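You operate a simulated robot arm through the tools that you are given. There is no shell and no other tool. Be economical: measure what you need, move in short steps, check, and stop when the job is done.

The job below is to be done with a simulated robot arm. You get a single attempt, and the scene is never put back.

JOB
Put one of the small white bottles from the bench by the paddle mixer on the ledge behind the taps. Put the beaker marked "J2" from the bench by the paddle mixer in the trough. Take the probe and leave it on the ledge behind the taps. Fetch the white bottle marked "clear b" from the island top by the phone and stand it on the fourth left store shelf from the bottom. Take the sink plug and leave it on the teal tray. Shut the left sink door. Push the second wide drawer from the top shut. Put the jug on the island top left of the sink away on the bench by the pipes. Turn the orange dial to 25. Push the middle left side drawer shut. Put the green marker on the side bench away on the counter under the whiteboard. Take the drain plug and put it on the counter under the pegboard. The order is free. Set down upright: small white bottle, beaker, white bottle, jug.

It is judged by the outcome, as a careful person would: the job done as asked, and still so three seconds after it is handed in. It fails if anything else is knocked over, pushed out of place, dropped, spilled or broken.

ROBOT AND FRAMES
A 6-joint arm with a two-finger gripper on a trunk, on a base that drives. Base frame: it is fixed to the floor where the robot stands at the start and does not move with it; the origin is under the middle of the robot, x ahead of it, y to its left, z up; the surface under the hand at the start is at about z = 900. Readings come in mm, degrees, newtons and seconds.
With the tool pointing down near the work surface it reaches from about 480 to 820 mm from the robot's upright axis, wherever it stands. Its first joint turns from -166.0 to 166.0 degrees. Places, roughly: beaker [500, -500, 1000]; bench by the pipes [600, -4200, 900]; counter under the pegboard [-1700, 1400, 900]; counter under the whiteboard [-3300, 1500, 900]; drain plug (7x6x14 cm) [-2900, 1500, 900]; fourth left store shelf [-5900, -2700, 1300]; green marker [-6000, -4500, 1000]; jug [-4000, -2250, 1000]; ledge behind the taps (17x178 cm) [920, -2820, 900]; left sink door [-3400, -2900, 400]; middle left side drawer [-5500, -5200, 500]; orange dial [-2900, -4700, 900]; probe (4x4x16 cm) [700, -1400, 1000]; second wide drawer [-3900, -2800, 600]; sink plug (5x5x5 cm) [-2700, -2600, 900]; small white bottle [750, -250, 1000]; teal tray [500, -1000, 1000]; trough (18x155 cm) [580, -2720, 880]; white bottle [-1500, -2250, 1000]. Payload 1.66 kg.
The TCP is the grasp point between the finger pads, 16 mm short of the fingertips. In the tool frame z runs along the fingers and y along their closing line. Largest opening 111 mm; the body of the gripper starts 104 mm behind the TCP.
Orientation is that of the tool frame in the base frame, as a unit quaternion [x, y, z, w]. With the fingers straight down and closing along the base's y, the tool's x points along the base's -x, its y along +y and its z along -z.

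CONTROLS
- The arm moves only by the tool apply_moves. Its argument "targets" is a list that holds one entry, the list of rows, each a list of 7 numbers: the turn, a rotation vector about the base's x, y, z in units of 8 degrees (1.0 is 8 degrees), then the shift along the base's x, y, z in units of 40 mm (1.0 is 40 mm), then the opening, from 0 (shut) to 1 (fully open). In form: [[[wx, wy, wz, tx, ty, tz, gripper], ...]]. A call has 1 to 12 rows; each row shifts and turns the commanded pose from where the row before left it. A call with a number of a shift or a turn outside -1 to 1 is refused whole. A row lasts 0.2 s, in which the tool goes at most 50 mm and 8.6 degrees; a call with a longer step from one row to the next is refused whole, and so is a gripper value outside its range. A pose out of reach is approached as far as the arm can. The call stops where the force on the tool passes 40 N (or 10 N more than at its start, if that is more) or the arm is blocked; 0.2 s more then pass. The fingers move at their own pace and stop on an object; they squeeze with about 32 N. The grip force told is the motor's: it shows also when the fingers shut on nothing. Time passes only in rows, and 0.2 s behind the last, so rows that do not move let the fingers close. The reply holds the time, the measured pose of the TCP, the force on the tool along the base axes, the opening and the grip force, in the units named above and with some noise, with the torque about the TCP (base axes, N m) and any sound that the robot's microphone picked up.
- Cameras (640 x 400 px; columns grow to the right, rows downward): "scene" is now at [39.6, 134.5, 1683.8]; the picture's right is [-0.65, -0.76, 0.00], its down [-0.53, 0.45, -0.71] and it looks along [0.54, -0.46, -0.70] (base axes); focal length 289 px, centre (320, 200). "wrist" rides on the gripper at [70, 14, -143] in the tool frame; the picture's right is [-0.19, 0.98, 0.00], its down [-0.87, -0.17, -0.47] and it looks along [-0.46, -0.09, 0.88] (tool axes); focal length 230 px, centre (320, 200). There is no depth. A picture from a camera that has moved, and an enlarged one, comes with that camera's place and axes in the base frame and with its lens.
- snapshot(camera): a new picture of that camera. No time passes.
- raise_lower(by): slides the trunk up (or, below 0, down) by that many mm; the arm and the scene camera ride with it, the base frame stays. It gives what a move gives, with no picture.
- steer(legs): drives the robot by 1 to 6 legs, each [ahead, left, turn to the left] in mm, mm and degrees, along the robot's own axes; the way and the turn of a leg run together, so that a leg with both is an arc; at most 1500 mm and 180 degrees a leg. The arm and the cameras ride along, it lands a little off, and it stops where it bumps. It gives what a move gives.
- turn_head(pan, tilt): turns the head with the scene camera to pan (to the left, within 120 degrees either way) and tilt (down, from -29 to 69), counted from straight ahead of the robot. It gives what a move gives.
- close_up(camera, box): a new picture of the part [left, top, right, bottom] of that camera's present view, enlarged. No time passes.
- sign_off(): hands the job in; it is judged then, once.

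Go step by step. Nothing tells you exact positions but the pictures and the camera data: compare them with the known pose of the tool, close in by small moves and look again before you grip or let go. The budget is 525 turns and 308 pictures, counting those below and the enlarged ones. Unless the task says otherwise, let go and move clear before handing in, and close with one line.

The tools are called after "Call:" by a JSON object that holds its "op" and its "data". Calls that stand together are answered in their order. apply_moves: Moves the arm, as the interface text tells. Its arguments: {"type":"object","properties":{"targets":{"type":"array","items":{"type":"array","items":{"type":"array","items":{"type":"number"}}}}},"required":["targets"]} The other tools are called the same way: raise_lower (by) slides the trunk up or down; steer (legs) drives the base; turn_head (pan, tilt) turns the head that bears the scene camera; snapshot (camera) takes a picture; close_up (camera, box) takes an enlarged picture of a part of a camera's view; sign_off () hands the job in.

At the start:

```text
clock: 0.0
position: [437.0, -88.2, 1228.2]
ee_rot: [0.0, 1.0, 0.0, 0.0]
ft_force: [0.3, 0.0, 0.4]
torque: [-0.01, 0.03, 0.01]
opening: 110.8
finger_force: 0.1
trunk travel left (down, up): [-275.0, 315.0]
robot x, y, heading: [1.2, -1.1, 0.0]
head pan, tilt: [-40.4, 44.4]
```

scene: 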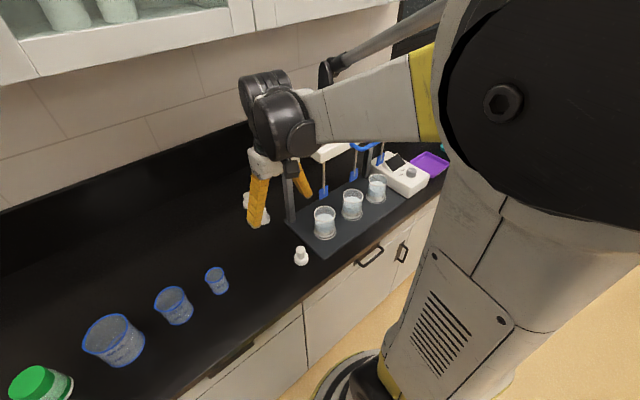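
wrist: 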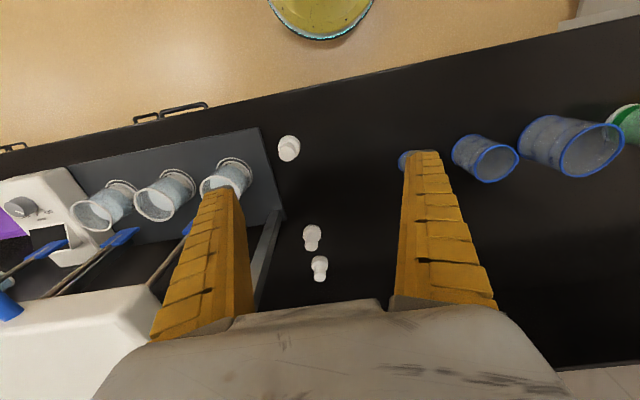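

I see the mixer with three beakers and small white bottles on the bench ahead to the right. I'll look closer to read marks.

Call:
{"op": "close_up", "data": {"camera": "scene", "box": [220, 130, 460, 280]}}

Call:
{"op": "close_up", "data": {"camera": "wrist", "box": [0, 100, 360, 325]}}

```text
2.67 times, centred on (340, 205) of scene
camera zoom: at [39.6, 134.5, 1683.8], right [-0.65, -0.76, 0.0], down [-0.53, 0.45, -0.71], along [0.54, -0.46, -0.7], focal length 771 px, centre (267, 187)
```

zoom: 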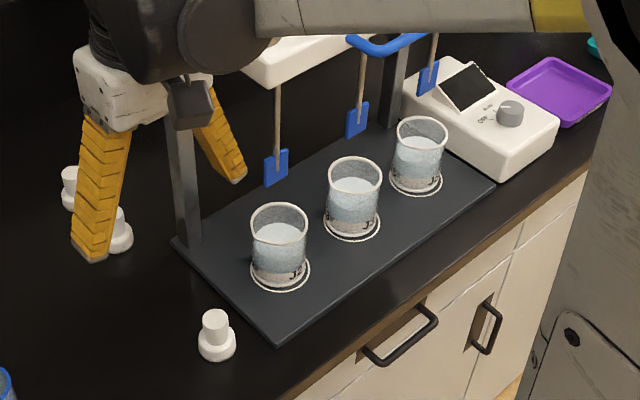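

```text
1.78 times, centred on (180, 212) of wrist
camera zoom: at [368.9, -74.5, 1369.2], right [0.19, 0.98, 0.0], down [0.87, -0.17, 0.47], along [0.46, -0.09, -0.88], focal length 409 px, centre (569, 178)
```

zoom: 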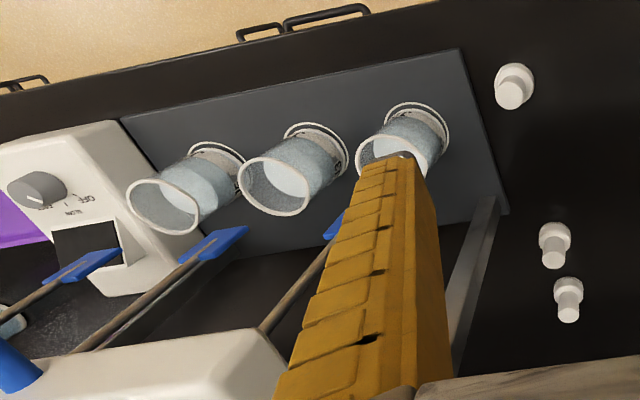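

Call:
{"op": "close_up", "data": {"camera": "scene", "box": [305, 165, 401, 245]}}

Call:
{"op": "close_up", "data": {"camera": "wrist", "box": [80, 130, 272, 250]}}

```text
5.00 times, centred on (353, 205) of scene
camera zoom: at [39.6, 134.5, 1683.8], right [-0.65, -0.76, 0.0], down [-0.53, 0.45, -0.71], along [0.54, -0.46, -0.7], focal length 1445 px, centre (155, 175)
```

zoom: 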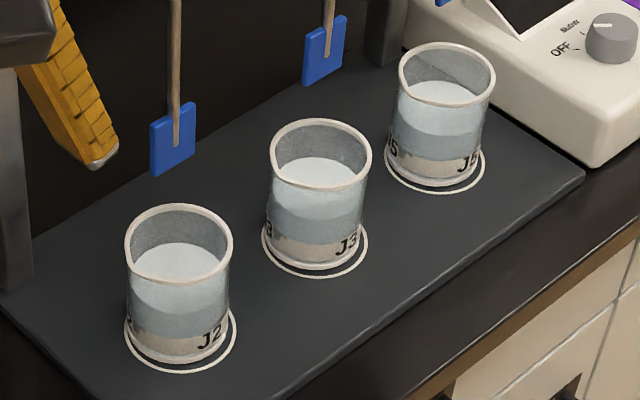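

```text
3.33 times, centred on (176, 190) of wrist
camera zoom: at [368.9, -74.5, 1369.2], right [0.19, 0.98, 0.0], down [0.87, -0.17, 0.47], along [0.46, -0.09, -0.88], focal length 767 px, centre (800, 233)
```

zoom: 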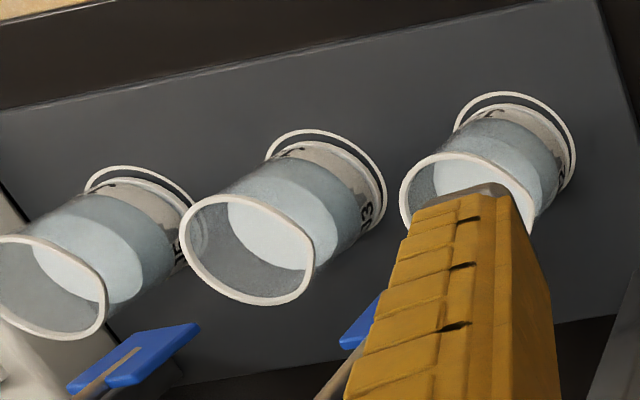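

Call:
{"op": "close_up", "data": {"camera": "scene", "box": [285, 235, 317, 275]}}

Call:
{"op": "close_up", "data": {"camera": "wrist", "box": [260, 120, 356, 180]}}

```text
10.00 times, centred on (301, 255) of scene
camera zoom: at [39.6, 134.5, 1683.8], right [-0.65, -0.76, 0.0], down [-0.53, 0.45, -0.71], along [0.54, -0.46, -0.7], focal length 2891 px, centre (510, -350)
```

zoom: 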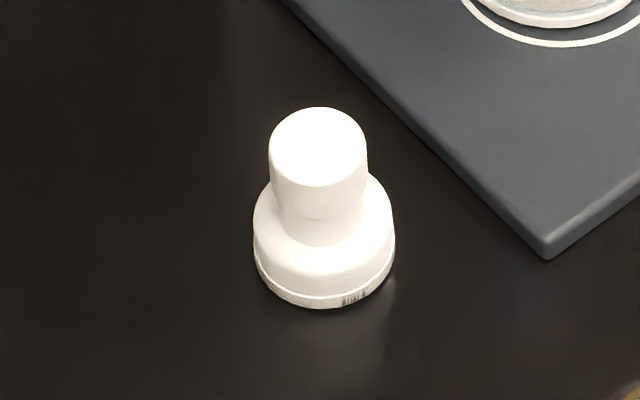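

```text
6.67 times, centred on (308, 150) of wrist
camera zoom: at [368.9, -74.5, 1369.2], right [0.19, 0.98, 0.0], down [0.87, -0.17, 0.47], along [0.46, -0.09, -0.88], focal length 1534 px, centre (400, 533)
```

zoom: 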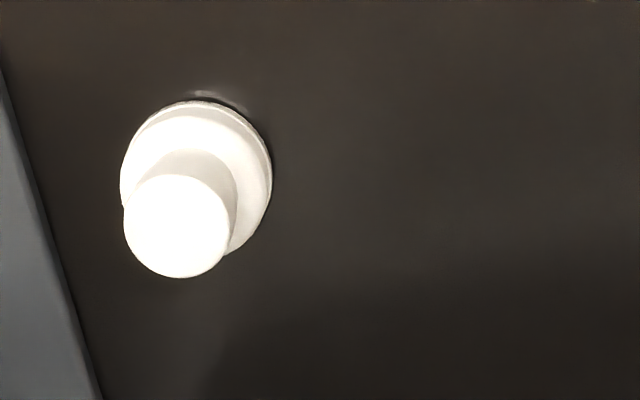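

J2 is the nearest beaker (~(505,-285)); the front small bottle stands at ~(479,-162), 55 mm tall. I move above that bottle and check.

Call:
{"op": "apply_moves", "data": {"targets": [[[0, 0, 0, 0.52, -0.92, 0, 0.6], [0, 0, 0, 0.52, -0.92, 0, 0.6], [0, 0, 0, 0, 0, -1, 0.6], [0, 0, 0, 0, 0, -1, 0.6], [0, 0, 0, 0, 0, -1, 0.6], [0, 0, 0, 0, 0, -1, 0.6], [0, 0, 0, 0, 0, -1, 0.6], [0, 0, 0, 0, 0, -1, 0.6]]]}}

Call:
{"op": "snapshot", "data": {"camera": "wrist"}}

Call:
{"op": "snapshot", "data": {"camera": "scene"}}

```text
clock: 1.8
position: [480.8, -160.3, 986.9]
ee_rot: [0.0, 1.0, 0.0, 0.0]
ft_force: [0.7, 0.4, -0.7]
torque: [0.04, 0.02, 0.03]
opening: 68.2
finger_force: 1.8
trunk travel left (down, up): [-275.0, 315.0]
robot x, y, heading: [0.1, -1.1, 0.1]
head pan, tilt: [-40.4, 44.4]
```

```text
299 pictures are left
camera wrist: at [411.4, -147.6, 1128.3], right [0.19, 0.98, 0.0], down [0.87, -0.17, 0.47], along [0.46, -0.09, -0.88], focal length 230 px, centre (320, 200)
```

wrist: 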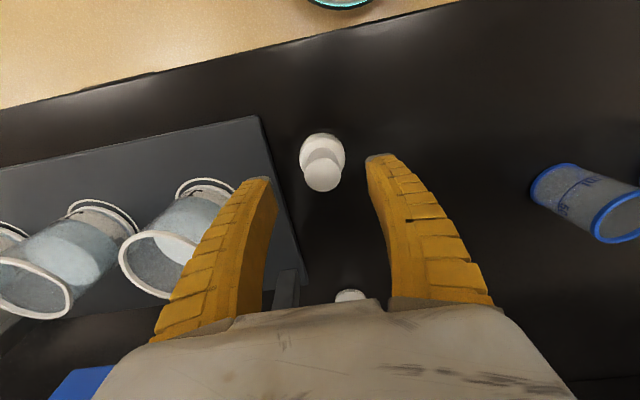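

```text
298 pictures are left
camera scene: at [40.6, 134.2, 1683.8], right [-0.65, -0.76, 0.0], down [-0.53, 0.45, -0.71], along [0.54, -0.46, -0.7], focal length 289 px, centre (320, 200)
```

scene: 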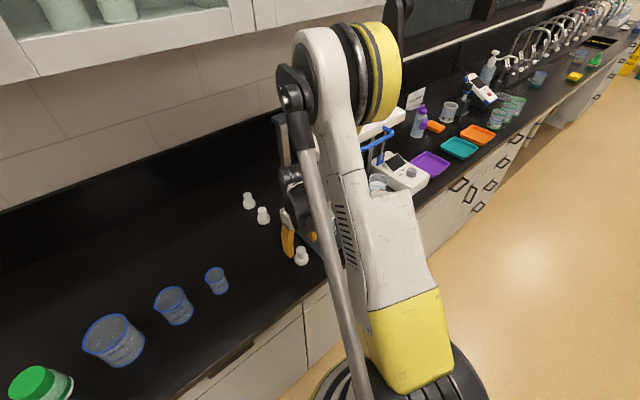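

Bottle is centred under the TCP; descend 46 mm and grip the cap.

Call:
{"op": "apply_moves", "data": {"targets": [[[0, 0, 0, 0, 0, -0.6, 0.6], [0, 0, 0, 0, 0, -0.55, 0.6], [0, 0, 0, 0, 0, 0, 0.0], [0, 0, 0, 0, 0, 0, 0.0], [0, 0, 0, 0, 0, 0, 0.0], [0, 0, 0, 0, 0, 1, 0.0], [0, 0, 0, 0, 0, 1, 0.0], [0, 0, 0, 0, 0, 1, 0.0], [0, 0, 0, 0, 0, 1, 0.0]]]}}

Call:
{"op": "snapshot", "data": {"camera": "wrist"}}

```text
clock: 3.8
position: [477.1, -160.8, 1101.3]
ee_rot: [0.0, 1.0, -0.001, 0.0]
ft_force: [0.7, 0.4, 0.0]
torque: [0.02, 0.01, 0.0]
opening: 20.3
finger_force: 32.3
trunk travel left (down, up): [-275.0, 315.0]
robot x, y, heading: [-1.6, 1.3, -0.1]
head pan, tilt: [-40.4, 44.4]
```

```text
297 pictures are left
camera wrist: at [408.4, -147.7, 1243.3], right [0.19, 0.98, 0.0], down [0.87, -0.17, 0.47], along [0.46, -0.09, -0.88], focal length 230 px, centre (320, 200)
```

wrist: 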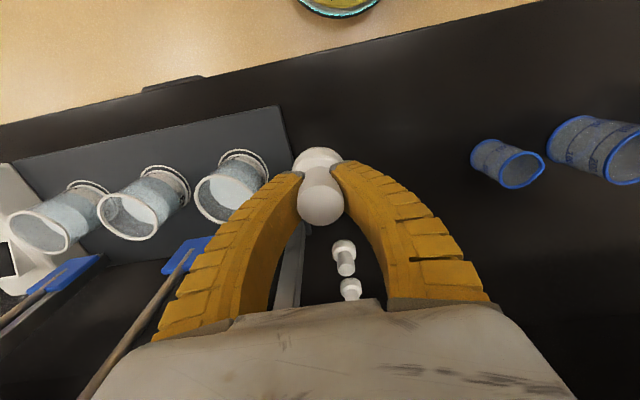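

Bottle is held. Back off from the bench and look to the right before driving.

Call:
{"op": "steer", "data": {"legs": [[-400, 0, 0]]}}

Call:
{"op": "turn_head", "data": {"pan": -75, "tilt": 25}}

Call:
{"op": "snapshot", "data": {"camera": "scene"}}

```text
clock: 6.3
position: [87.2, -160.8, 1100.1]
ee_rot: [-0.002, 1.0, 0.001, 0.0]
ft_force: [0.0, -0.6, -0.8]
torque: [-0.04, -0.02, 0.02]
opening: 20.1
finger_force: 31.7
trunk travel left (down, up): [-275.0, 315.0]
robot x, y, heading: [-393.7, 0.2, -0.1]
head pan, tilt: [-40.4, 44.4]
```

```text
clock: 7.3
position: [87.7, -160.5, 1100.0]
ee_rot: [-0.002, 1.0, 0.0, 0.0]
ft_force: [0.1, -0.1, -0.7]
torque: [0.01, 0.0, 0.02]
opening: 20.2
finger_force: 32.1
trunk travel left (down, up): [-275.0, 315.0]
robot x, y, heading: [-388.9, -0.8, 0.2]
head pan, tilt: [-75.0, 25.0]
```

```text
296 pictures are left
camera scene: at [-390.4, 97.9, 1713.5], right [-0.96, -0.26, 0.0], down [-0.11, 0.41, -0.91], along [0.24, -0.87, -0.42], focal length 289 px, centre (320, 200)
```

scene: 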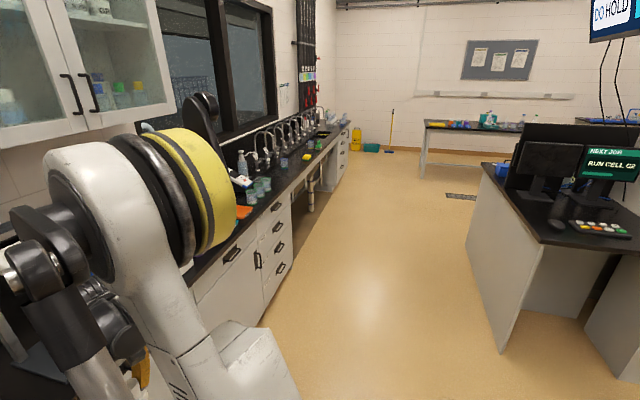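

The aisle is clear. Drive right to the sinks.

Call:
{"op": "steer", "data": {"legs": [[0, -1350, 0], [0, -1300, 0]]}}

Call:
{"op": "turn_head", "data": {"pan": -25, "tilt": 35}}

Call:
{"op": "snapshot", "data": {"camera": "scene"}}

Call:
{"op": "snapshot", "data": {"camera": "wrist"}}

```text
clock: 20.2
position: [72.6, -2822.0, 1101.4]
ee_rot: [0.006, 1.0, 0.0, 0.0]
ft_force: [-0.2, -0.5, -1.0]
torque: [-0.03, -0.01, 0.02]
opening: 19.5
finger_force: 31.6
trunk travel left (down, up): [-275.0, 315.0]
robot x, y, heading: [-406.8, -2655.2, -0.5]
head pan, tilt: [-75.0, 25.0]
```

```text
clock: 21.4
position: [71.8, -2820.5, 1100.1]
ee_rot: [0.004, 1.0, 0.0, 0.0]
ft_force: [-0.6, 1.1, -1.4]
torque: [0.06, 0.0, 0.0]
opening: 19.6
finger_force: 31.9
trunk travel left (down, up): [-275.0, 315.0]
robot x, y, heading: [-407.5, -2656.2, -0.5]
head pan, tilt: [-25.0, 35.0]
```

```text
295 pictures are left
camera scene: at [-346.4, -2504.9, 1697.8], right [-0.43, -0.9, 0.0], down [-0.52, 0.25, -0.82], along [0.74, -0.35, -0.57], focal length 289 px, centre (320, 200)
```

scene: 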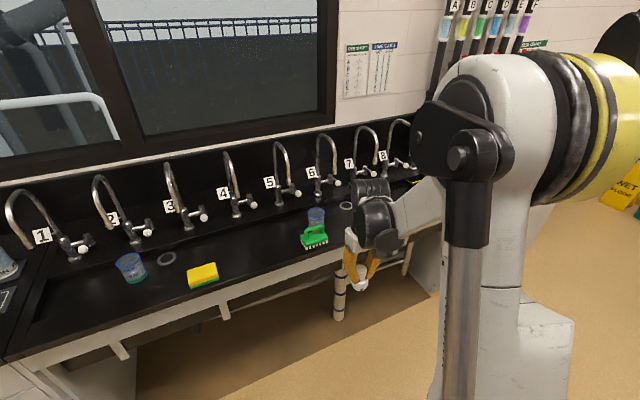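

```text
294 pictures are left
camera wrist: at [2.5, -2806.6, 1242.6], right [0.2, 0.98, 0.0], down [0.86, -0.18, 0.47], along [0.46, -0.09, -0.88], focal length 230 px, centre (320, 200)
```

wrist: 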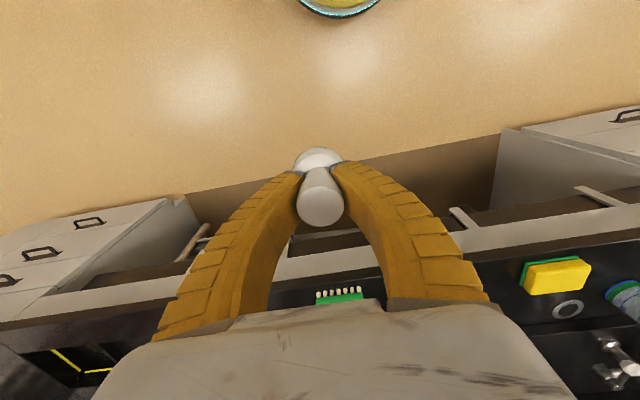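

Call:
{"op": "close_up", "data": {"camera": "scene", "box": [0, 140, 240, 290]}}

Call:
{"op": "close_up", "data": {"camera": "scene", "box": [200, 110, 440, 260]}}

```text
2.67 times, centred on (120, 215) of scene
camera zoom: at [-346.4, -2504.9, 1697.8], right [-0.43, -0.9, 0.0], down [-0.52, 0.25, -0.82], along [0.74, -0.35, -0.57], focal length 771 px, centre (853, 160)
```

zoom: 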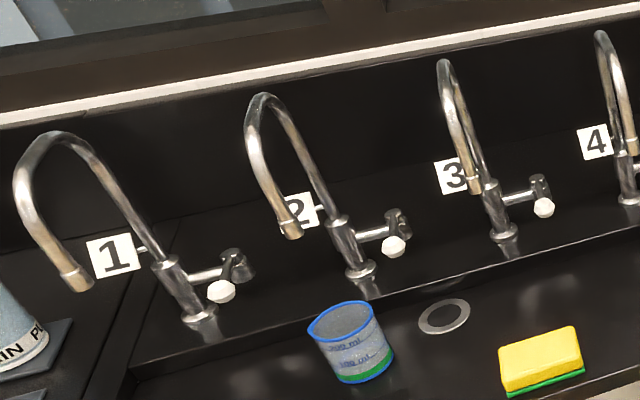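

```text
2.67 times, centred on (320, 185) of scene
camera zoom: at [-346.4, -2504.9, 1697.8], right [-0.43, -0.9, 0.0], down [-0.52, 0.25, -0.82], along [0.74, -0.35, -0.57], focal length 771 px, centre (320, 240)
```

zoom: 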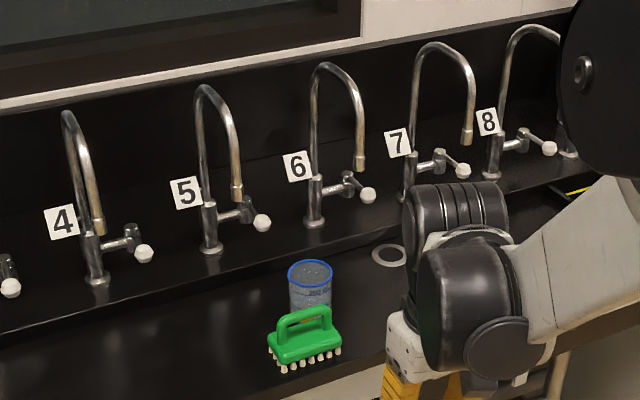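

Taps stand at x≈738 every 202 mm (y −2606, −2808, …), about 1205 high, with the ledge behind them. I'll raise the trunk so the hand clears the taps and drive up to the gap between taps 4 and 5.

Call:
{"op": "raise_lower", "data": {"by": 240}}

Call:
{"op": "steer", "data": {"legs": [[460, -50, 0.5]]}}

Call:
{"op": "apply_moves", "data": {"targets": [[[0, 0, 0, 0.3, 1, 0, 0], [0, 0, 0, 0.3, 1, 0, 0], [0, 0, 0, 0.3, 1, 0, 0], [0, 0, 0, 0.3, 1, 0, 0]]]}}

Call:
{"op": "snapshot", "data": {"camera": "scene"}}

Call:
{"op": "snapshot", "data": {"camera": "wrist"}}

```text
clock: 23.9
position: [72.2, -2820.1, 1340.3]
ee_rot: [0.005, 1.0, 0.0, 0.0]
ft_force: [0.0, 0.0, -0.2]
torque: [0.01, -0.01, -0.02]
opening: 19.8
finger_force: 32.1
trunk travel left (down, up): [-515.0, 75.0]
robot x, y, heading: [-406.8, -2652.1, -0.5]
head pan, tilt: [-25.0, 35.0]
```

```text
clock: 26.6
position: [533.9, -2871.1, 1341.0]
ee_rot: [0.0, 1.0, 0.0, 0.0]
ft_force: [0.2, -0.6, -0.5]
torque: [0.02, 0.0, 0.04]
opening: 19.3
finger_force: 32.5
trunk travel left (down, up): [-515.0, 75.0]
robot x, y, heading: [56.0, -2705.6, -0.2]
head pan, tilt: [-25.0, 35.0]
```

```text
clock: 27.6
position: [580.4, -2707.1, 1339.2]
ee_rot: [0.002, 1.0, -0.001, 0.001]
ft_force: [0.4, 0.0, -0.5]
torque: [-0.04, 0.04, 0.01]
opening: 19.4
finger_force: 32.3
trunk travel left (down, up): [-515.0, 75.0]
robot x, y, heading: [58.6, -2707.5, -0.0]
head pan, tilt: [-25.0, 35.0]
```

```text
291 pictures are left
camera scene: at [114.3, -2555.3, 1937.5], right [-0.42, -0.91, 0.0], down [-0.52, 0.24, -0.82], along [0.74, -0.35, -0.57], focal length 289 px, centre (320, 200)
```

scene: 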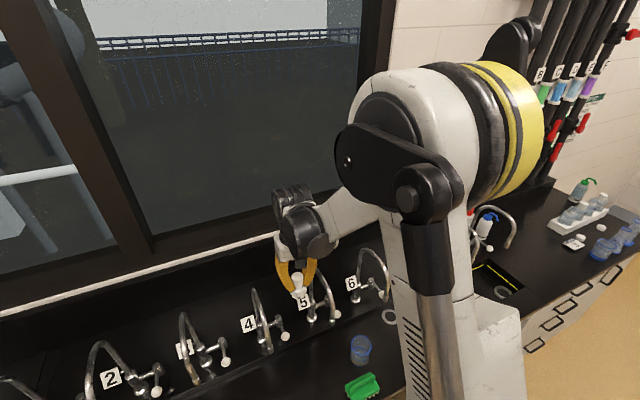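

```text
290 pictures are left
camera wrist: at [512.8, -2694.6, 1481.1], right [0.19, 0.98, 0.0], down [0.87, -0.17, 0.47], along [0.46, -0.09, -0.88], focal length 230 px, centre (320, 200)
```

wrist: 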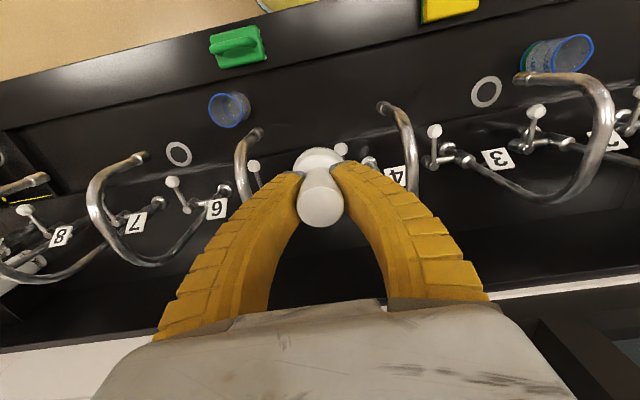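

Call:
{"op": "apply_moves", "data": {"targets": [[[0, 0, 0, 1, 0, 0, 0], [0, 0, 0, 1, 0, 0, 0], [0, 0, 0, 1, 0, 0, 0], [0, 0, 0, 1, 0, 0, 0], [0, 0, 0, 1, 0, 0, 0], [0, 0, 0, 1, 0, 0, 0], [0, 0, 0, 1, 0, 0, 0], [0, 0, 0, 0.4, 0, 0, 0]]]}}

Call:
{"op": "snapshot", "data": {"camera": "scene"}}

Call:
{"op": "snapshot", "data": {"camera": "wrist"}}

```text
clock: 29.4
position: [875.8, -2709.1, 1342.0]
ee_rot: [0.001, 1.0, 0.0, 0.0]
ft_force: [-0.4, -0.6, -1.4]
torque: [-0.01, 0.0, 0.01]
opening: 19.3
finger_force: 32.3
trunk travel left (down, up): [-515.0, 75.0]
robot x, y, heading: [56.4, -2705.4, 0.1]
head pan, tilt: [-25.0, 35.0]
```

```text
289 pictures are left
camera scene: at [112.9, -2557.0, 1937.7], right [-0.42, -0.91, 0.0], down [-0.52, 0.24, -0.82], along [0.74, -0.35, -0.57], focal length 289 px, centre (320, 200)
```

scene: 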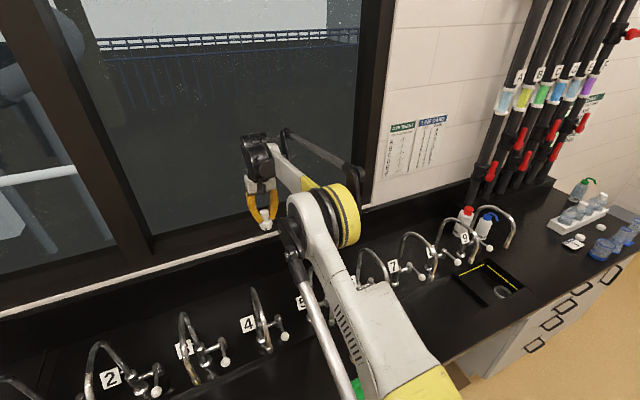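

```text
288 pictures are left
camera wrist: at [807.6, -2696.1, 1484.3], right [0.19, 0.98, 0.0], down [0.87, -0.17, 0.47], along [0.46, -0.09, -0.88], focal length 230 px, centre (320, 200)
```

wrist: 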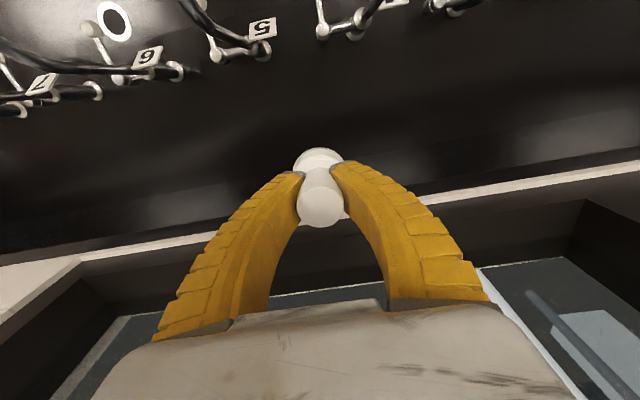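

Call:
{"op": "apply_moves", "data": {"targets": [[[0, 0, 0, 0.3, 0, -1, 0], [0, 0, 0, 0, 0, -1, 0], [0, 0, 0, 0, 0, -1, 0], [0, 0, 0, 0, 0, -1, 0], [0, 0, 0, 0, 0, -1, 0]]]}}

Call:
{"op": "snapshot", "data": {"camera": "scene"}}

```text
clock: 30.6
position: [865.3, -2707.6, 1151.3]
ee_rot: [0.0, 1.0, 0.0, 0.001]
ft_force: [1.3, 0.5, -0.9]
torque: [-0.01, 0.0, -0.02]
opening: 19.5
finger_force: 32.0
out of reach, approached as far as the arm can: row 4, 5
trunk travel left (down, up): [-515.0, 75.0]
robot x, y, heading: [53.9, -2707.1, -0.4]
head pan, tilt: [-25.0, 35.0]
```

```text
287 pictures are left
camera scene: at [113.5, -2557.3, 1937.8], right [-0.42, -0.91, 0.0], down [-0.52, 0.24, -0.82], along [0.74, -0.35, -0.57], focal length 289 px, centre (320, 200)
```

scene: 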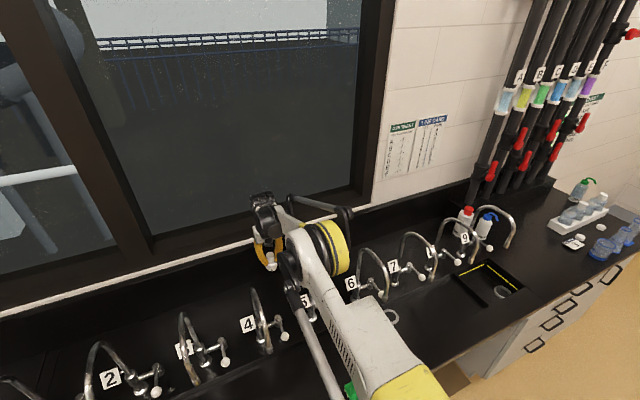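

Reach is the limit with trunk up; I'll check how far the base is from the bench to see if I can move closer.

Call:
{"op": "turn_head", "data": {"pan": 10, "tilt": 69}}

Call:
{"op": "snapshot", "data": {"camera": "scene"}}

```text
clock: 31.6
position: [866.6, -2706.5, 1153.0]
ee_rot: [0.0, 1.0, 0.0, 0.002]
ft_force: [0.4, -0.8, -0.4]
torque: [0.0, -0.01, 0.0]
opening: 19.4
finger_force: 32.2
trunk travel left (down, up): [-515.0, 75.0]
robot x, y, heading: [55.2, -2705.5, -0.2]
head pan, tilt: [10.0, 68.8]
```

```text
286 pictures are left
camera scene: at [88.6, -2510.3, 1894.1], right [0.17, -0.99, 0.0], down [-0.92, -0.16, -0.36], along [0.36, 0.06, -0.93], focal length 289 px, centre (320, 200)
```

scene: 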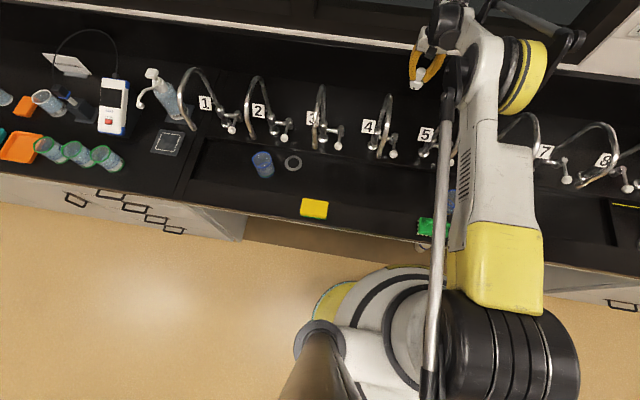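

Call:
{"op": "apply_moves", "data": {"targets": [[[0, 0, 0, -1, 0, 0, 0], [0, 0, 0, -0.7, 0, 0, 0]]]}}

Call:
{"op": "steer", "data": {"legs": [[60, 0, 0]]}}

Call:
{"op": "apply_moves", "data": {"targets": [[[0, 0, 0, 0, 0, -1, 0], [0, 0, 0, 0, 0, -0.8, 0]]]}}

Call:
{"op": "turn_head", "data": {"pan": -15, "tilt": 45}}

Call:
{"op": "snapshot", "data": {"camera": "scene"}}

```text
clock: 32.2
position: [800.2, -2708.7, 1153.5]
ee_rot: [0.0, 1.0, 0.001, 0.0]
ft_force: [0.2, -0.3, -0.7]
torque: [0.02, 0.03, 0.04]
opening: 19.3
finger_force: 32.2
trunk travel left (down, up): [-515.0, 75.0]
robot x, y, heading: [57.2, -2708.6, 0.1]
head pan, tilt: [10.0, 68.8]
```

```text
clock: 33.2
position: [861.4, -2708.2, 1151.8]
ee_rot: [0.001, 1.0, 0.0, 0.0]
ft_force: [1.2, 0.3, -1.8]
torque: [0.01, 0.03, 0.02]
opening: 19.3
finger_force: 32.1
trunk travel left (down, up): [-515.0, 75.0]
robot x, y, heading: [117.0, -2708.8, 0.1]
head pan, tilt: [10.0, 68.8]
```

```text
clock: 33.8
position: [860.1, -2708.8, 1079.4]
ee_rot: [0.001, 1.0, 0.0, 0.0]
ft_force: [0.3, 0.2, -0.3]
torque: [0.01, 0.04, 0.0]
opening: 19.2
finger_force: 32.0
trunk travel left (down, up): [-515.0, 75.0]
robot x, y, heading: [119.2, -2708.9, -0.0]
head pan, tilt: [10.0, 68.8]
```

```text
clock: 34.7
position: [860.4, -2707.5, 1081.0]
ee_rot: [0.001, 1.0, 0.0, 0.0]
ft_force: [0.0, 0.3, -0.5]
torque: [-0.02, 0.03, 0.01]
opening: 19.3
finger_force: 32.0
trunk travel left (down, up): [-515.0, 75.0]
robot x, y, heading: [119.5, -2707.8, -0.0]
head pan, tilt: [-15.0, 45.0]
```

```text
285 pictures are left
camera scene: at [171.8, -2540.9, 1922.9], right [-0.26, -0.97, 0.0], down [-0.68, 0.18, -0.71], along [0.68, -0.18, -0.71], focal length 289 px, centre (320, 200)
```

scene: 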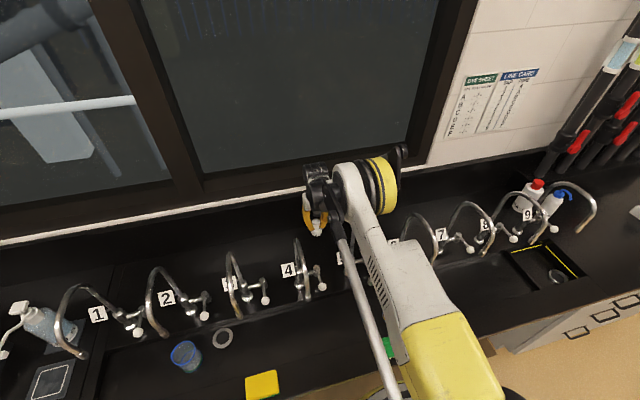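

Call:
{"op": "apply_moves", "data": {"targets": [[[0, 0, 0, 0.5, 0, -1, 0], [0, 0, 0, 0, 0, -0.5, 0]]]}}

Call:
{"op": "snapshot", "data": {"camera": "scene"}}

Call:
{"op": "snapshot", "data": {"camera": "wrist"}}

```text
clock: 35.3
position: [854.2, -2707.4, 1057.2]
ee_rot: [0.0, 1.0, 0.0, 0.001]
ft_force: [0.2, -0.5, -0.5]
torque: [-0.03, 0.0, 0.0]
opening: 19.5
finger_force: 32.1
out of reach, approached as far as the arm can: row 1, 2
trunk travel left (down, up): [-515.0, 75.0]
robot x, y, heading: [114.8, -2708.8, -0.0]
head pan, tilt: [-15.0, 45.0]
```

```text
284 pictures are left
camera scene: at [170.8, -2541.0, 1923.0], right [-0.26, -0.97, 0.0], down [-0.68, 0.18, -0.71], along [0.68, -0.18, -0.71], focal length 289 px, centre (320, 200)
```

scene: 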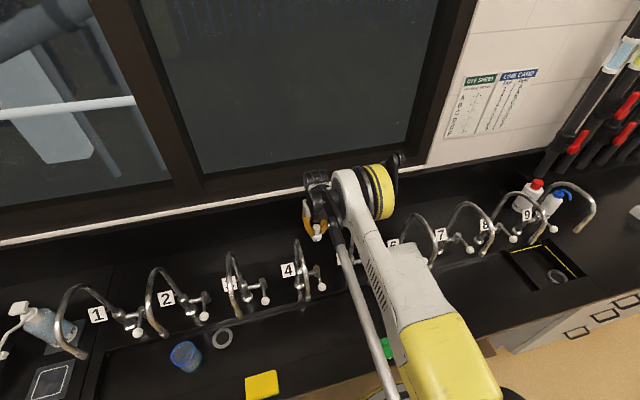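

```text
283 pictures are left
camera wrist: at [784.3, -2694.4, 1199.3], right [0.19, 0.98, 0.0], down [0.86, -0.17, 0.47], along [0.46, -0.09, -0.88], focal length 230 px, centre (320, 200)
```

wrist: 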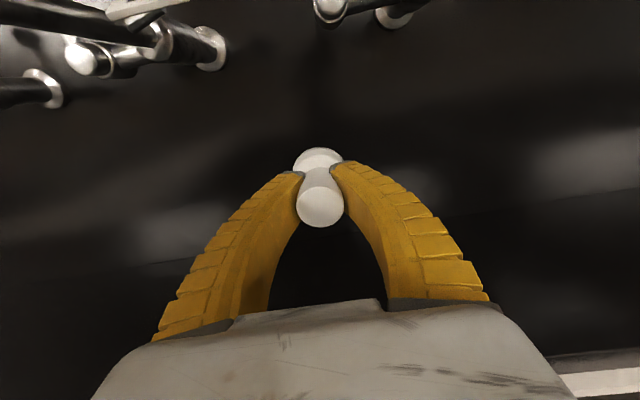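

Elbow clearance over the taps would be tight; moving the base 60 mm closer (knee space is open) lets the arm come in steeper. Retract the hand first.

Call:
{"op": "apply_moves", "data": {"targets": [[[0, 0, 0, -0.5, 0, 1, 0], [0, 0, 0, -1, 0.3, 0.5, 0]]]}}

Call:
{"op": "turn_head", "data": {"pan": -10, "tilt": 69}}

Call:
{"op": "snapshot", "data": {"camera": "scene"}}

```text
clock: 35.9
position: [792.0, -2694.7, 1117.5]
ee_rot: [0.001, 1.0, 0.001, 0.0]
ft_force: [0.3, 0.4, -0.2]
torque: [-0.02, 0.01, 0.01]
opening: 19.2
finger_force: 32.3
trunk travel left (down, up): [-515.0, 75.0]
robot x, y, heading: [116.0, -2708.9, -0.4]
head pan, tilt: [-15.0, 45.0]
```

```text
clock: 36.8
position: [793.8, -2697.1, 1117.4]
ee_rot: [0.001, 1.0, 0.0, 0.001]
ft_force: [-0.8, -0.5, -1.1]
torque: [-0.01, 0.0, -0.01]
opening: 19.5
finger_force: 31.6
trunk travel left (down, up): [-515.0, 75.0]
robot x, y, heading: [116.8, -2705.7, -0.0]
head pan, tilt: [-10.0, 68.8]
```

```text
282 pictures are left
camera scene: at [147.7, -2529.5, 1894.1], right [-0.18, -0.98, 0.0], down [-0.92, 0.16, -0.36], along [0.36, -0.06, -0.93], focal length 289 px, centre (320, 200)
```

scene: 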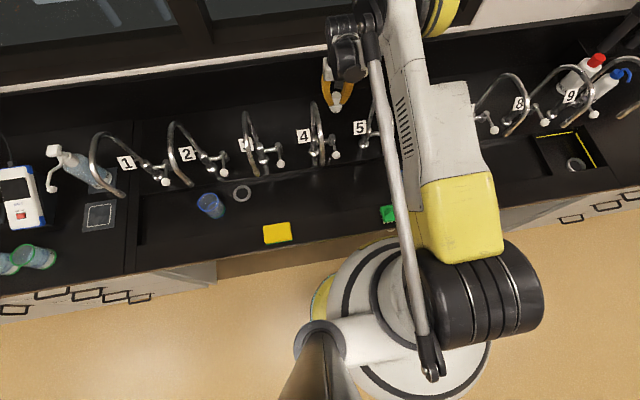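

Call:
{"op": "steer", "data": {"legs": [[55, 0, 0]]}}

Call:
{"op": "apply_moves", "data": {"targets": [[[0, 0, 0, 0.5, 0, -1, 0], [0, 0, 0, 0.2, 0, -1, 0]]]}}

Call:
{"op": "turn_head", "data": {"pan": -15, "tilt": 45}}

Call:
{"op": "snapshot", "data": {"camera": "scene"}}

```text
clock: 37.7
position: [850.5, -2694.9, 1114.2]
ee_rot: [0.001, 1.0, 0.0, -0.001]
ft_force: [-0.7, 0.9, -1.2]
torque: [0.01, 0.07, 0.0]
opening: 19.2
finger_force: 32.0
trunk travel left (down, up): [-515.0, 75.0]
robot x, y, heading: [170.8, -2708.7, -0.1]
head pan, tilt: [-10.0, 68.8]
```

```text
clock: 38.3
position: [873.5, -2696.4, 1034.7]
ee_rot: [0.001, 1.0, 0.0, 0.0]
ft_force: [0.6, 0.4, -0.5]
torque: [0.05, 0.03, -0.01]
opening: 19.2
finger_force: 32.1
trunk travel left (down, up): [-515.0, 75.0]
robot x, y, heading: [173.5, -2704.2, 0.2]
head pan, tilt: [-10.0, 68.8]
```

```text
clock: 39.2
position: [873.9, -2696.6, 1035.2]
ee_rot: [0.001, 1.0, 0.0, 0.0]
ft_force: [-1.2, 0.2, -0.8]
torque: [0.03, 0.0, 0.0]
opening: 19.1
finger_force: 31.7
trunk travel left (down, up): [-515.0, 75.0]
robot x, y, heading: [166.2, -2705.7, 0.0]
head pan, tilt: [-15.0, 45.0]
```

```text
281 pictures are left
camera scene: at [226.1, -2541.0, 1922.9], right [-0.26, -0.97, 0.0], down [-0.68, 0.18, -0.71], along [0.68, -0.18, -0.71], focal length 289 px, centre (320, 200)
```

scene: 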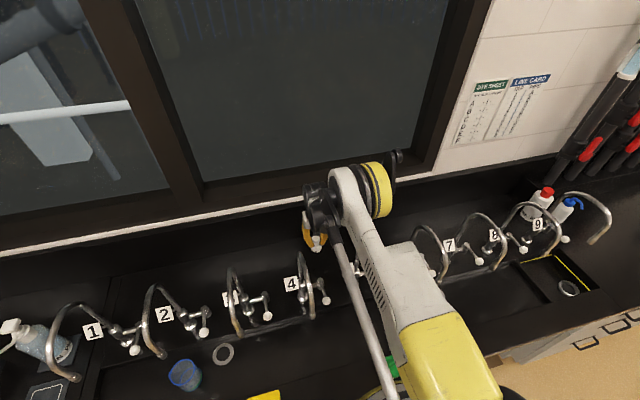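

Call:
{"op": "apply_moves", "data": {"targets": [[[0, 0, 0, 0.1, 0, -1, 0], [0, 0, 0, 0, 0, -1, 0]]]}}

Call:
{"op": "snapshot", "data": {"camera": "scene"}}

Call:
{"op": "snapshot", "data": {"camera": "wrist"}}

```text
clock: 39.8
position: [845.8, -2694.7, 1010.3]
ee_rot: [0.001, 1.0, 0.0, 0.001]
ft_force: [0.7, 0.1, -0.1]
torque: [0.03, 0.01, -0.01]
opening: 19.1
finger_force: 32.1
out of reach, approached as far as the arm can: row 1, 2
trunk travel left (down, up): [-515.0, 75.0]
robot x, y, heading: [172.1, -2710.8, -0.2]
head pan, tilt: [-15.0, 45.0]
```

```text
280 pictures are left
camera scene: at [225.4, -2541.2, 1923.0], right [-0.26, -0.97, 0.0], down [-0.68, 0.18, -0.71], along [0.68, -0.18, -0.71], focal length 289 px, centre (320, 200)
```

scene: 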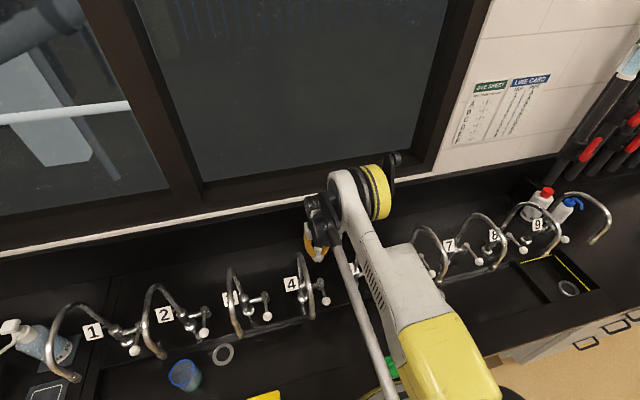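

```text
279 pictures are left
camera wrist: at [775.9, -2682.5, 1152.3], right [0.19, 0.98, 0.0], down [0.86, -0.17, 0.47], along [0.46, -0.09, -0.88], focal length 230 px, centre (320, 200)
```

wrist: 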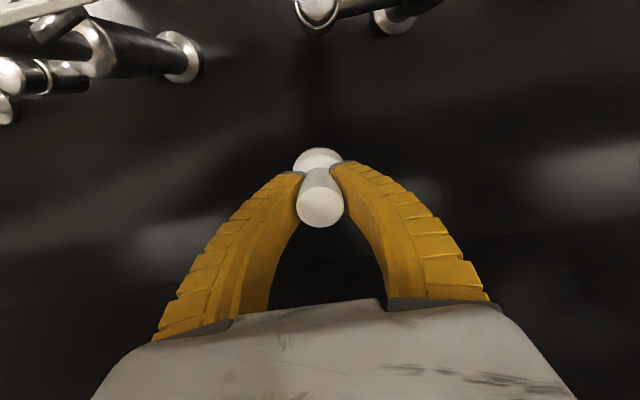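

Call:
{"op": "raise_lower", "data": {"by": -50}}

Call:
{"op": "apply_moves", "data": {"targets": [[[0, 0, 0, 0.45, 0, 0.7, 0], [0, 0, 0, 0.3, 0, 0.3, 0]]]}}

Call:
{"op": "snapshot", "data": {"camera": "scene"}}

```text
clock: 40.7
position: [846.1, -2696.0, 959.7]
ee_rot: [0.001, 1.0, 0.0, 0.0]
ft_force: [0.2, -0.3, -0.4]
torque: [0.02, 0.0, 0.02]
opening: 19.1
finger_force: 31.5
trunk travel left (down, up): [-465.0, 125.0]
robot x, y, heading: [172.2, -2706.5, -0.3]
head pan, tilt: [-15.0, 45.0]
```

```text
clock: 41.3
position: [875.7, -2696.9, 999.6]
ee_rot: [0.001, 1.0, 0.001, 0.0]
ft_force: [0.0, -0.6, -0.7]
torque: [0.03, -0.01, -0.01]
opening: 19.4
finger_force: 31.8
trunk travel left (down, up): [-465.0, 125.0]
robot x, y, heading: [172.8, -2709.0, 0.0]
head pan, tilt: [-15.0, 45.0]
```

```text
278 pictures are left
camera scene: at [226.2, -2541.1, 1872.9], right [-0.26, -0.97, 0.0], down [-0.68, 0.18, -0.71], along [0.68, -0.18, -0.71], focal length 289 px, centre (320, 200)
```

scene: 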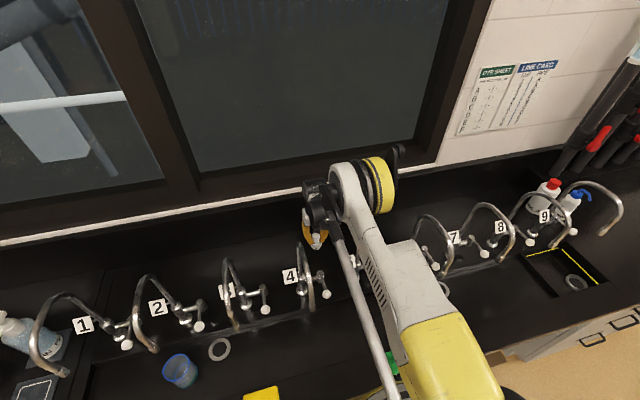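

Call:
{"op": "raise_lower", "data": {"by": -54}}

Call:
{"op": "close_up", "data": {"camera": "scene", "box": [280, 160, 440, 260]}}

```text
clock: 42.3
position: [876.5, -2697.5, 946.8]
ee_rot: [0.001, 1.0, 0.001, 0.001]
ft_force: [0.1, 0.3, -0.5]
torque: [-0.04, 0.0, -0.02]
opening: 19.2
finger_force: 31.5
trunk travel left (down, up): [-411.0, 179.0]
robot x, y, heading: [168.4, -2705.8, -0.0]
head pan, tilt: [-15.0, 45.0]
```

```text
4.00 times, centred on (360, 210) of scene
camera zoom: at [225.6, -2541.1, 1819.0], right [-0.26, -0.97, 0.0], down [-0.68, 0.18, -0.71], along [0.68, -0.18, -0.71], focal length 1156 px, centre (160, 160)
```

zoom: 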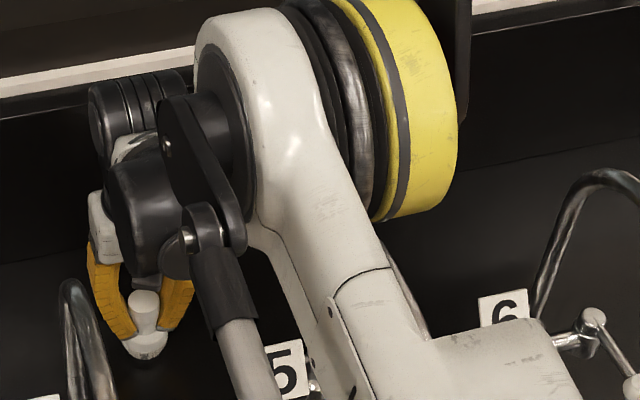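

Call:
{"op": "apply_moves", "data": {"targets": [[[0, 0, 0, 0, 0, -0.06, 0], [0, 0, 0, 0, 0, -0.06, 0], [0, 0, 0, 0, 0, 0, 0]]]}}

Call:
{"op": "close_up", "data": {"camera": "scene", "box": [290, 210, 338, 240]}}

```text
clock: 43.1
position: [876.1, -2697.3, 941.2]
ee_rot: [0.001, 1.0, 0.0, 0.0]
ft_force: [0.5, -0.3, -0.3]
torque: [0.01, -0.02, 0.01]
opening: 19.4
finger_force: 31.5
trunk travel left (down, up): [-411.0, 179.0]
robot x, y, heading: [168.0, -2706.3, 0.0]
head pan, tilt: [-15.0, 45.0]
```

```text
13.33 times, centred on (314, 225) of scene
camera zoom: at [225.8, -2541.1, 1818.9], right [-0.26, -0.97, 0.0], down [-0.68, 0.18, -0.71], along [0.68, -0.18, -0.71], focal length 3854 px, centre (400, -133)
```

zoom: 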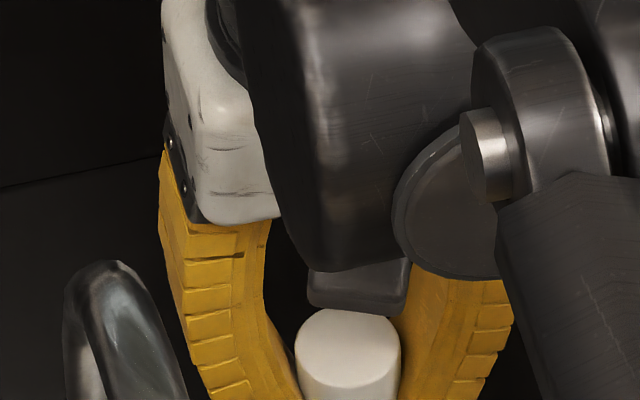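

No contact yet; continue a few mm until the force shows contact.

Call:
{"op": "apply_moves", "data": {"targets": [[[0, 0, 0, 0, 0, -0.05, 0], [0, 0, 0, 0, 0, -0.05, 0], [0, 0, 0, 0, 0, 0, 0]]]}}

Call:
{"op": "close_up", "data": {"camera": "scene", "box": [290, 225, 338, 255]}}

```text
clock: 43.9
position: [876.3, -2696.7, 938.1]
ee_rot: [0.001, 1.0, 0.0, 0.001]
ft_force: [-0.3, -0.3, 0.1]
torque: [0.0, -0.03, 0.0]
opening: 19.3
finger_force: 31.7
trunk travel left (down, up): [-411.0, 179.0]
robot x, y, heading: [170.6, -2708.1, -0.2]
head pan, tilt: [-15.0, 45.0]
```

```text
13.33 times, centred on (314, 240) of scene
camera zoom: at [225.8, -2541.1, 1819.0], right [-0.26, -0.97, 0.0], down [-0.68, 0.18, -0.71], along [0.68, -0.18, -0.71], focal length 3854 px, centre (400, -333)
```

zoom: 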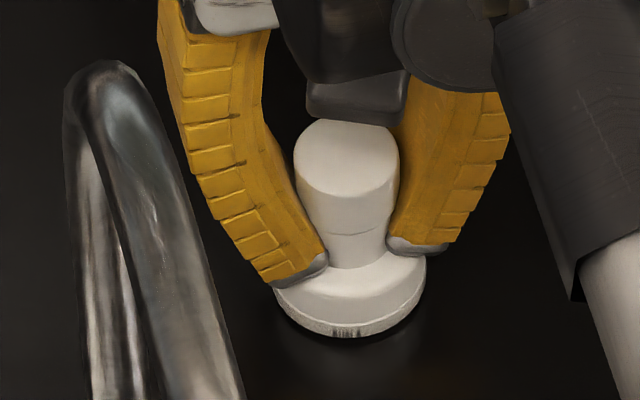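

Call:
{"op": "apply_moves", "data": {"targets": [[[0, 0, 0, 0, 0, -0.05, 0], [0, 0, 0, 0, 0, -0.05, 0], [0, 0, 0, 0, 0, 0, 0]]]}}

```text
clock: 44.7
position: [876.2, -2698.3, 934.5]
ee_rot: [0.0, 1.0, 0.0, 0.003]
ft_force: [8.2, -2.0, 25.3]
torque: [0.02, -0.1, -0.01]
opening: 19.5
finger_force: 31.7
trunk travel left (down, up): [-411.0, 179.0]
robot x, y, heading: [170.0, -2707.2, -0.3]
head pan, tilt: [-15.0, 45.0]
```

Call:
{"op": "apply_moves", "data": {"targets": [[[0, 0, 0, 0, 0, 0.04, 0], [0, 0, 0, 0, 0, 0, 0.5], [0, 0, 0, 0, 0, 0, 0.5], [0, 0, 0, 0, 0, 0.5, 0.5], [0, 0, 0, 0, 0, 1, 0.5], [0, 0, 0, 0, 0, 1, 0.5], [0, 0, 0, 0, 0, 1, 0.5], [0, 0, 0, 0, 0, 1, 0.5], [0, 0, 0, 0, 0, 1, 0.5]]]}}

Call:
{"op": "snapshot", "data": {"camera": "wrist"}}

```text
clock: 46.7
position: [874.3, -2696.4, 1155.2]
ee_rot: [0.0, 1.0, 0.0, 0.001]
ft_force: [-0.5, -0.2, 0.8]
torque: [0.02, 0.04, -0.02]
opening: 57.4
finger_force: 0.7
trunk travel left (down, up): [-411.0, 179.0]
robot x, y, heading: [167.4, -2708.1, 0.1]
head pan, tilt: [-15.0, 45.0]
```

```text
274 pictures are left
camera wrist: at [804.7, -2683.4, 1297.0], right [0.19, 0.98, 0.0], down [0.86, -0.17, 0.47], along [0.46, -0.09, -0.88], focal length 230 px, centre (320, 200)
```

wrist: 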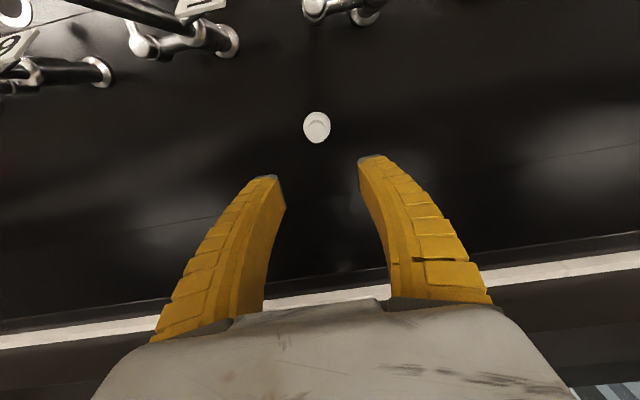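

Bottle stands on the ledge. Lift clear, retract and drive back to the mixer for beaker J2.

Call:
{"op": "apply_moves", "data": {"targets": [[[0, 0, 0, 0, 0, 1, 0.5], [0, 0, 0, 0, 0, 1, 0.5], [0, 0, 0, 0, 0, 1, 0.5], [0, 0, 0, 0, 0, 1, 0.5], [0, 0, 0, 0, 0, 1, 0.5], [0, 0, 0, -1, 0, 0, 0.5], [0, 0, 0, -1, 0, 0, 0.5], [0, 0, 0, -1, 0, 0, 0.5], [0, 0, 0, -1, 0, 0, 0.5], [0, 0, 0, -1, 0, 0, 0.5]]]}}

Call:
{"op": "turn_head", "data": {"pan": -5, "tilt": 50}}

Call:
{"op": "snapshot", "data": {"camera": "scene"}}

```text
clock: 48.9
position: [673.2, -2695.4, 1356.8]
ee_rot: [0.0, 1.0, 0.0, 0.001]
ft_force: [-0.9, 0.1, -0.8]
torque: [0.03, -0.03, 0.0]
opening: 57.7
finger_force: 1.3
trunk travel left (down, up): [-411.0, 179.0]
robot x, y, heading: [173.0, -2709.9, -0.3]
head pan, tilt: [-15.0, 45.0]
```

```text
clock: 49.6
position: [677.8, -2695.3, 1355.5]
ee_rot: [0.001, 1.0, 0.0, 0.0]
ft_force: [-0.1, -0.2, 0.1]
torque: [0.01, 0.02, -0.03]
opening: 57.3
finger_force: 1.7
trunk travel left (down, up): [-411.0, 179.0]
robot x, y, heading: [169.9, -2706.1, -0.0]
head pan, tilt: [-5.0, 50.0]
```

```text
273 pictures are left
camera scene: at [224.1, -2526.8, 1812.0], right [-0.09, -1.0, 0.0], down [-0.76, 0.07, -0.64], along [0.64, -0.06, -0.77], focal length 289 px, centre (320, 200)
```

scene: 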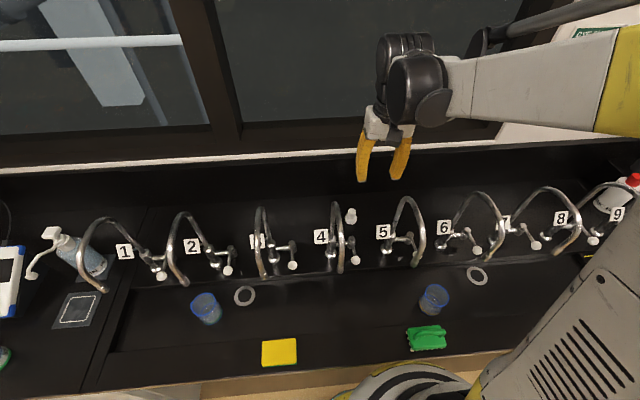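

Call:
{"op": "steer", "data": {"legs": [[-560, 0, 0], [0, 1210, 0], [0, 1200, 0]]}}

Call:
{"op": "turn_head", "data": {"pan": -5, "tilt": 35}}

Call:
{"op": "snapshot", "data": {"camera": "scene"}}

Call:
{"op": "snapshot", "data": {"camera": "wrist"}}

```text
clock: 64.4
position: [170.2, -258.0, 1355.3]
ee_rot: [0.013, 1.0, 0.0, 0.0]
ft_force: [0.2, 0.9, -0.7]
torque: [0.0, 0.01, -0.01]
opening: 57.9
finger_force: 1.4
trunk travel left (down, up): [-411.0, 179.0]
robot x, y, heading: [-338.6, -260.9, -1.5]
head pan, tilt: [-5.0, 50.0]
```

```text
clock: 65.1
position: [169.7, -258.6, 1354.9]
ee_rot: [0.013, 1.0, 0.0, 0.0]
ft_force: [0.0, -0.1, -0.4]
torque: [-0.03, 0.02, -0.01]
opening: 57.7
finger_force: 1.2
trunk travel left (down, up): [-411.0, 179.0]
robot x, y, heading: [-337.6, -255.7, -1.5]
head pan, tilt: [-5.0, 35.0]
```

```text
272 pictures are left
camera scene: at [-267.4, -79.7, 1833.7], right [-0.11, -0.99, 0.0], down [-0.57, 0.06, -0.82], along [0.81, -0.09, -0.57], focal length 289 px, centre (320, 200)
```

scene: 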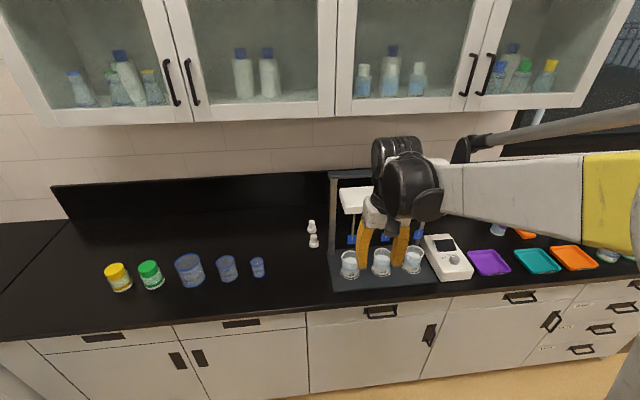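

```text
271 pictures are left
camera wrist: at [100.9, -243.5, 1497.3], right [0.21, 0.98, 0.0], down [0.86, -0.19, 0.47], along [0.46, -0.1, -0.88], focal length 230 px, centre (320, 200)
```

wrist: 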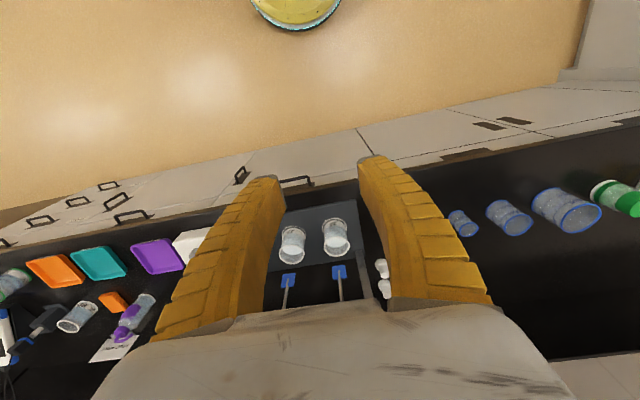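

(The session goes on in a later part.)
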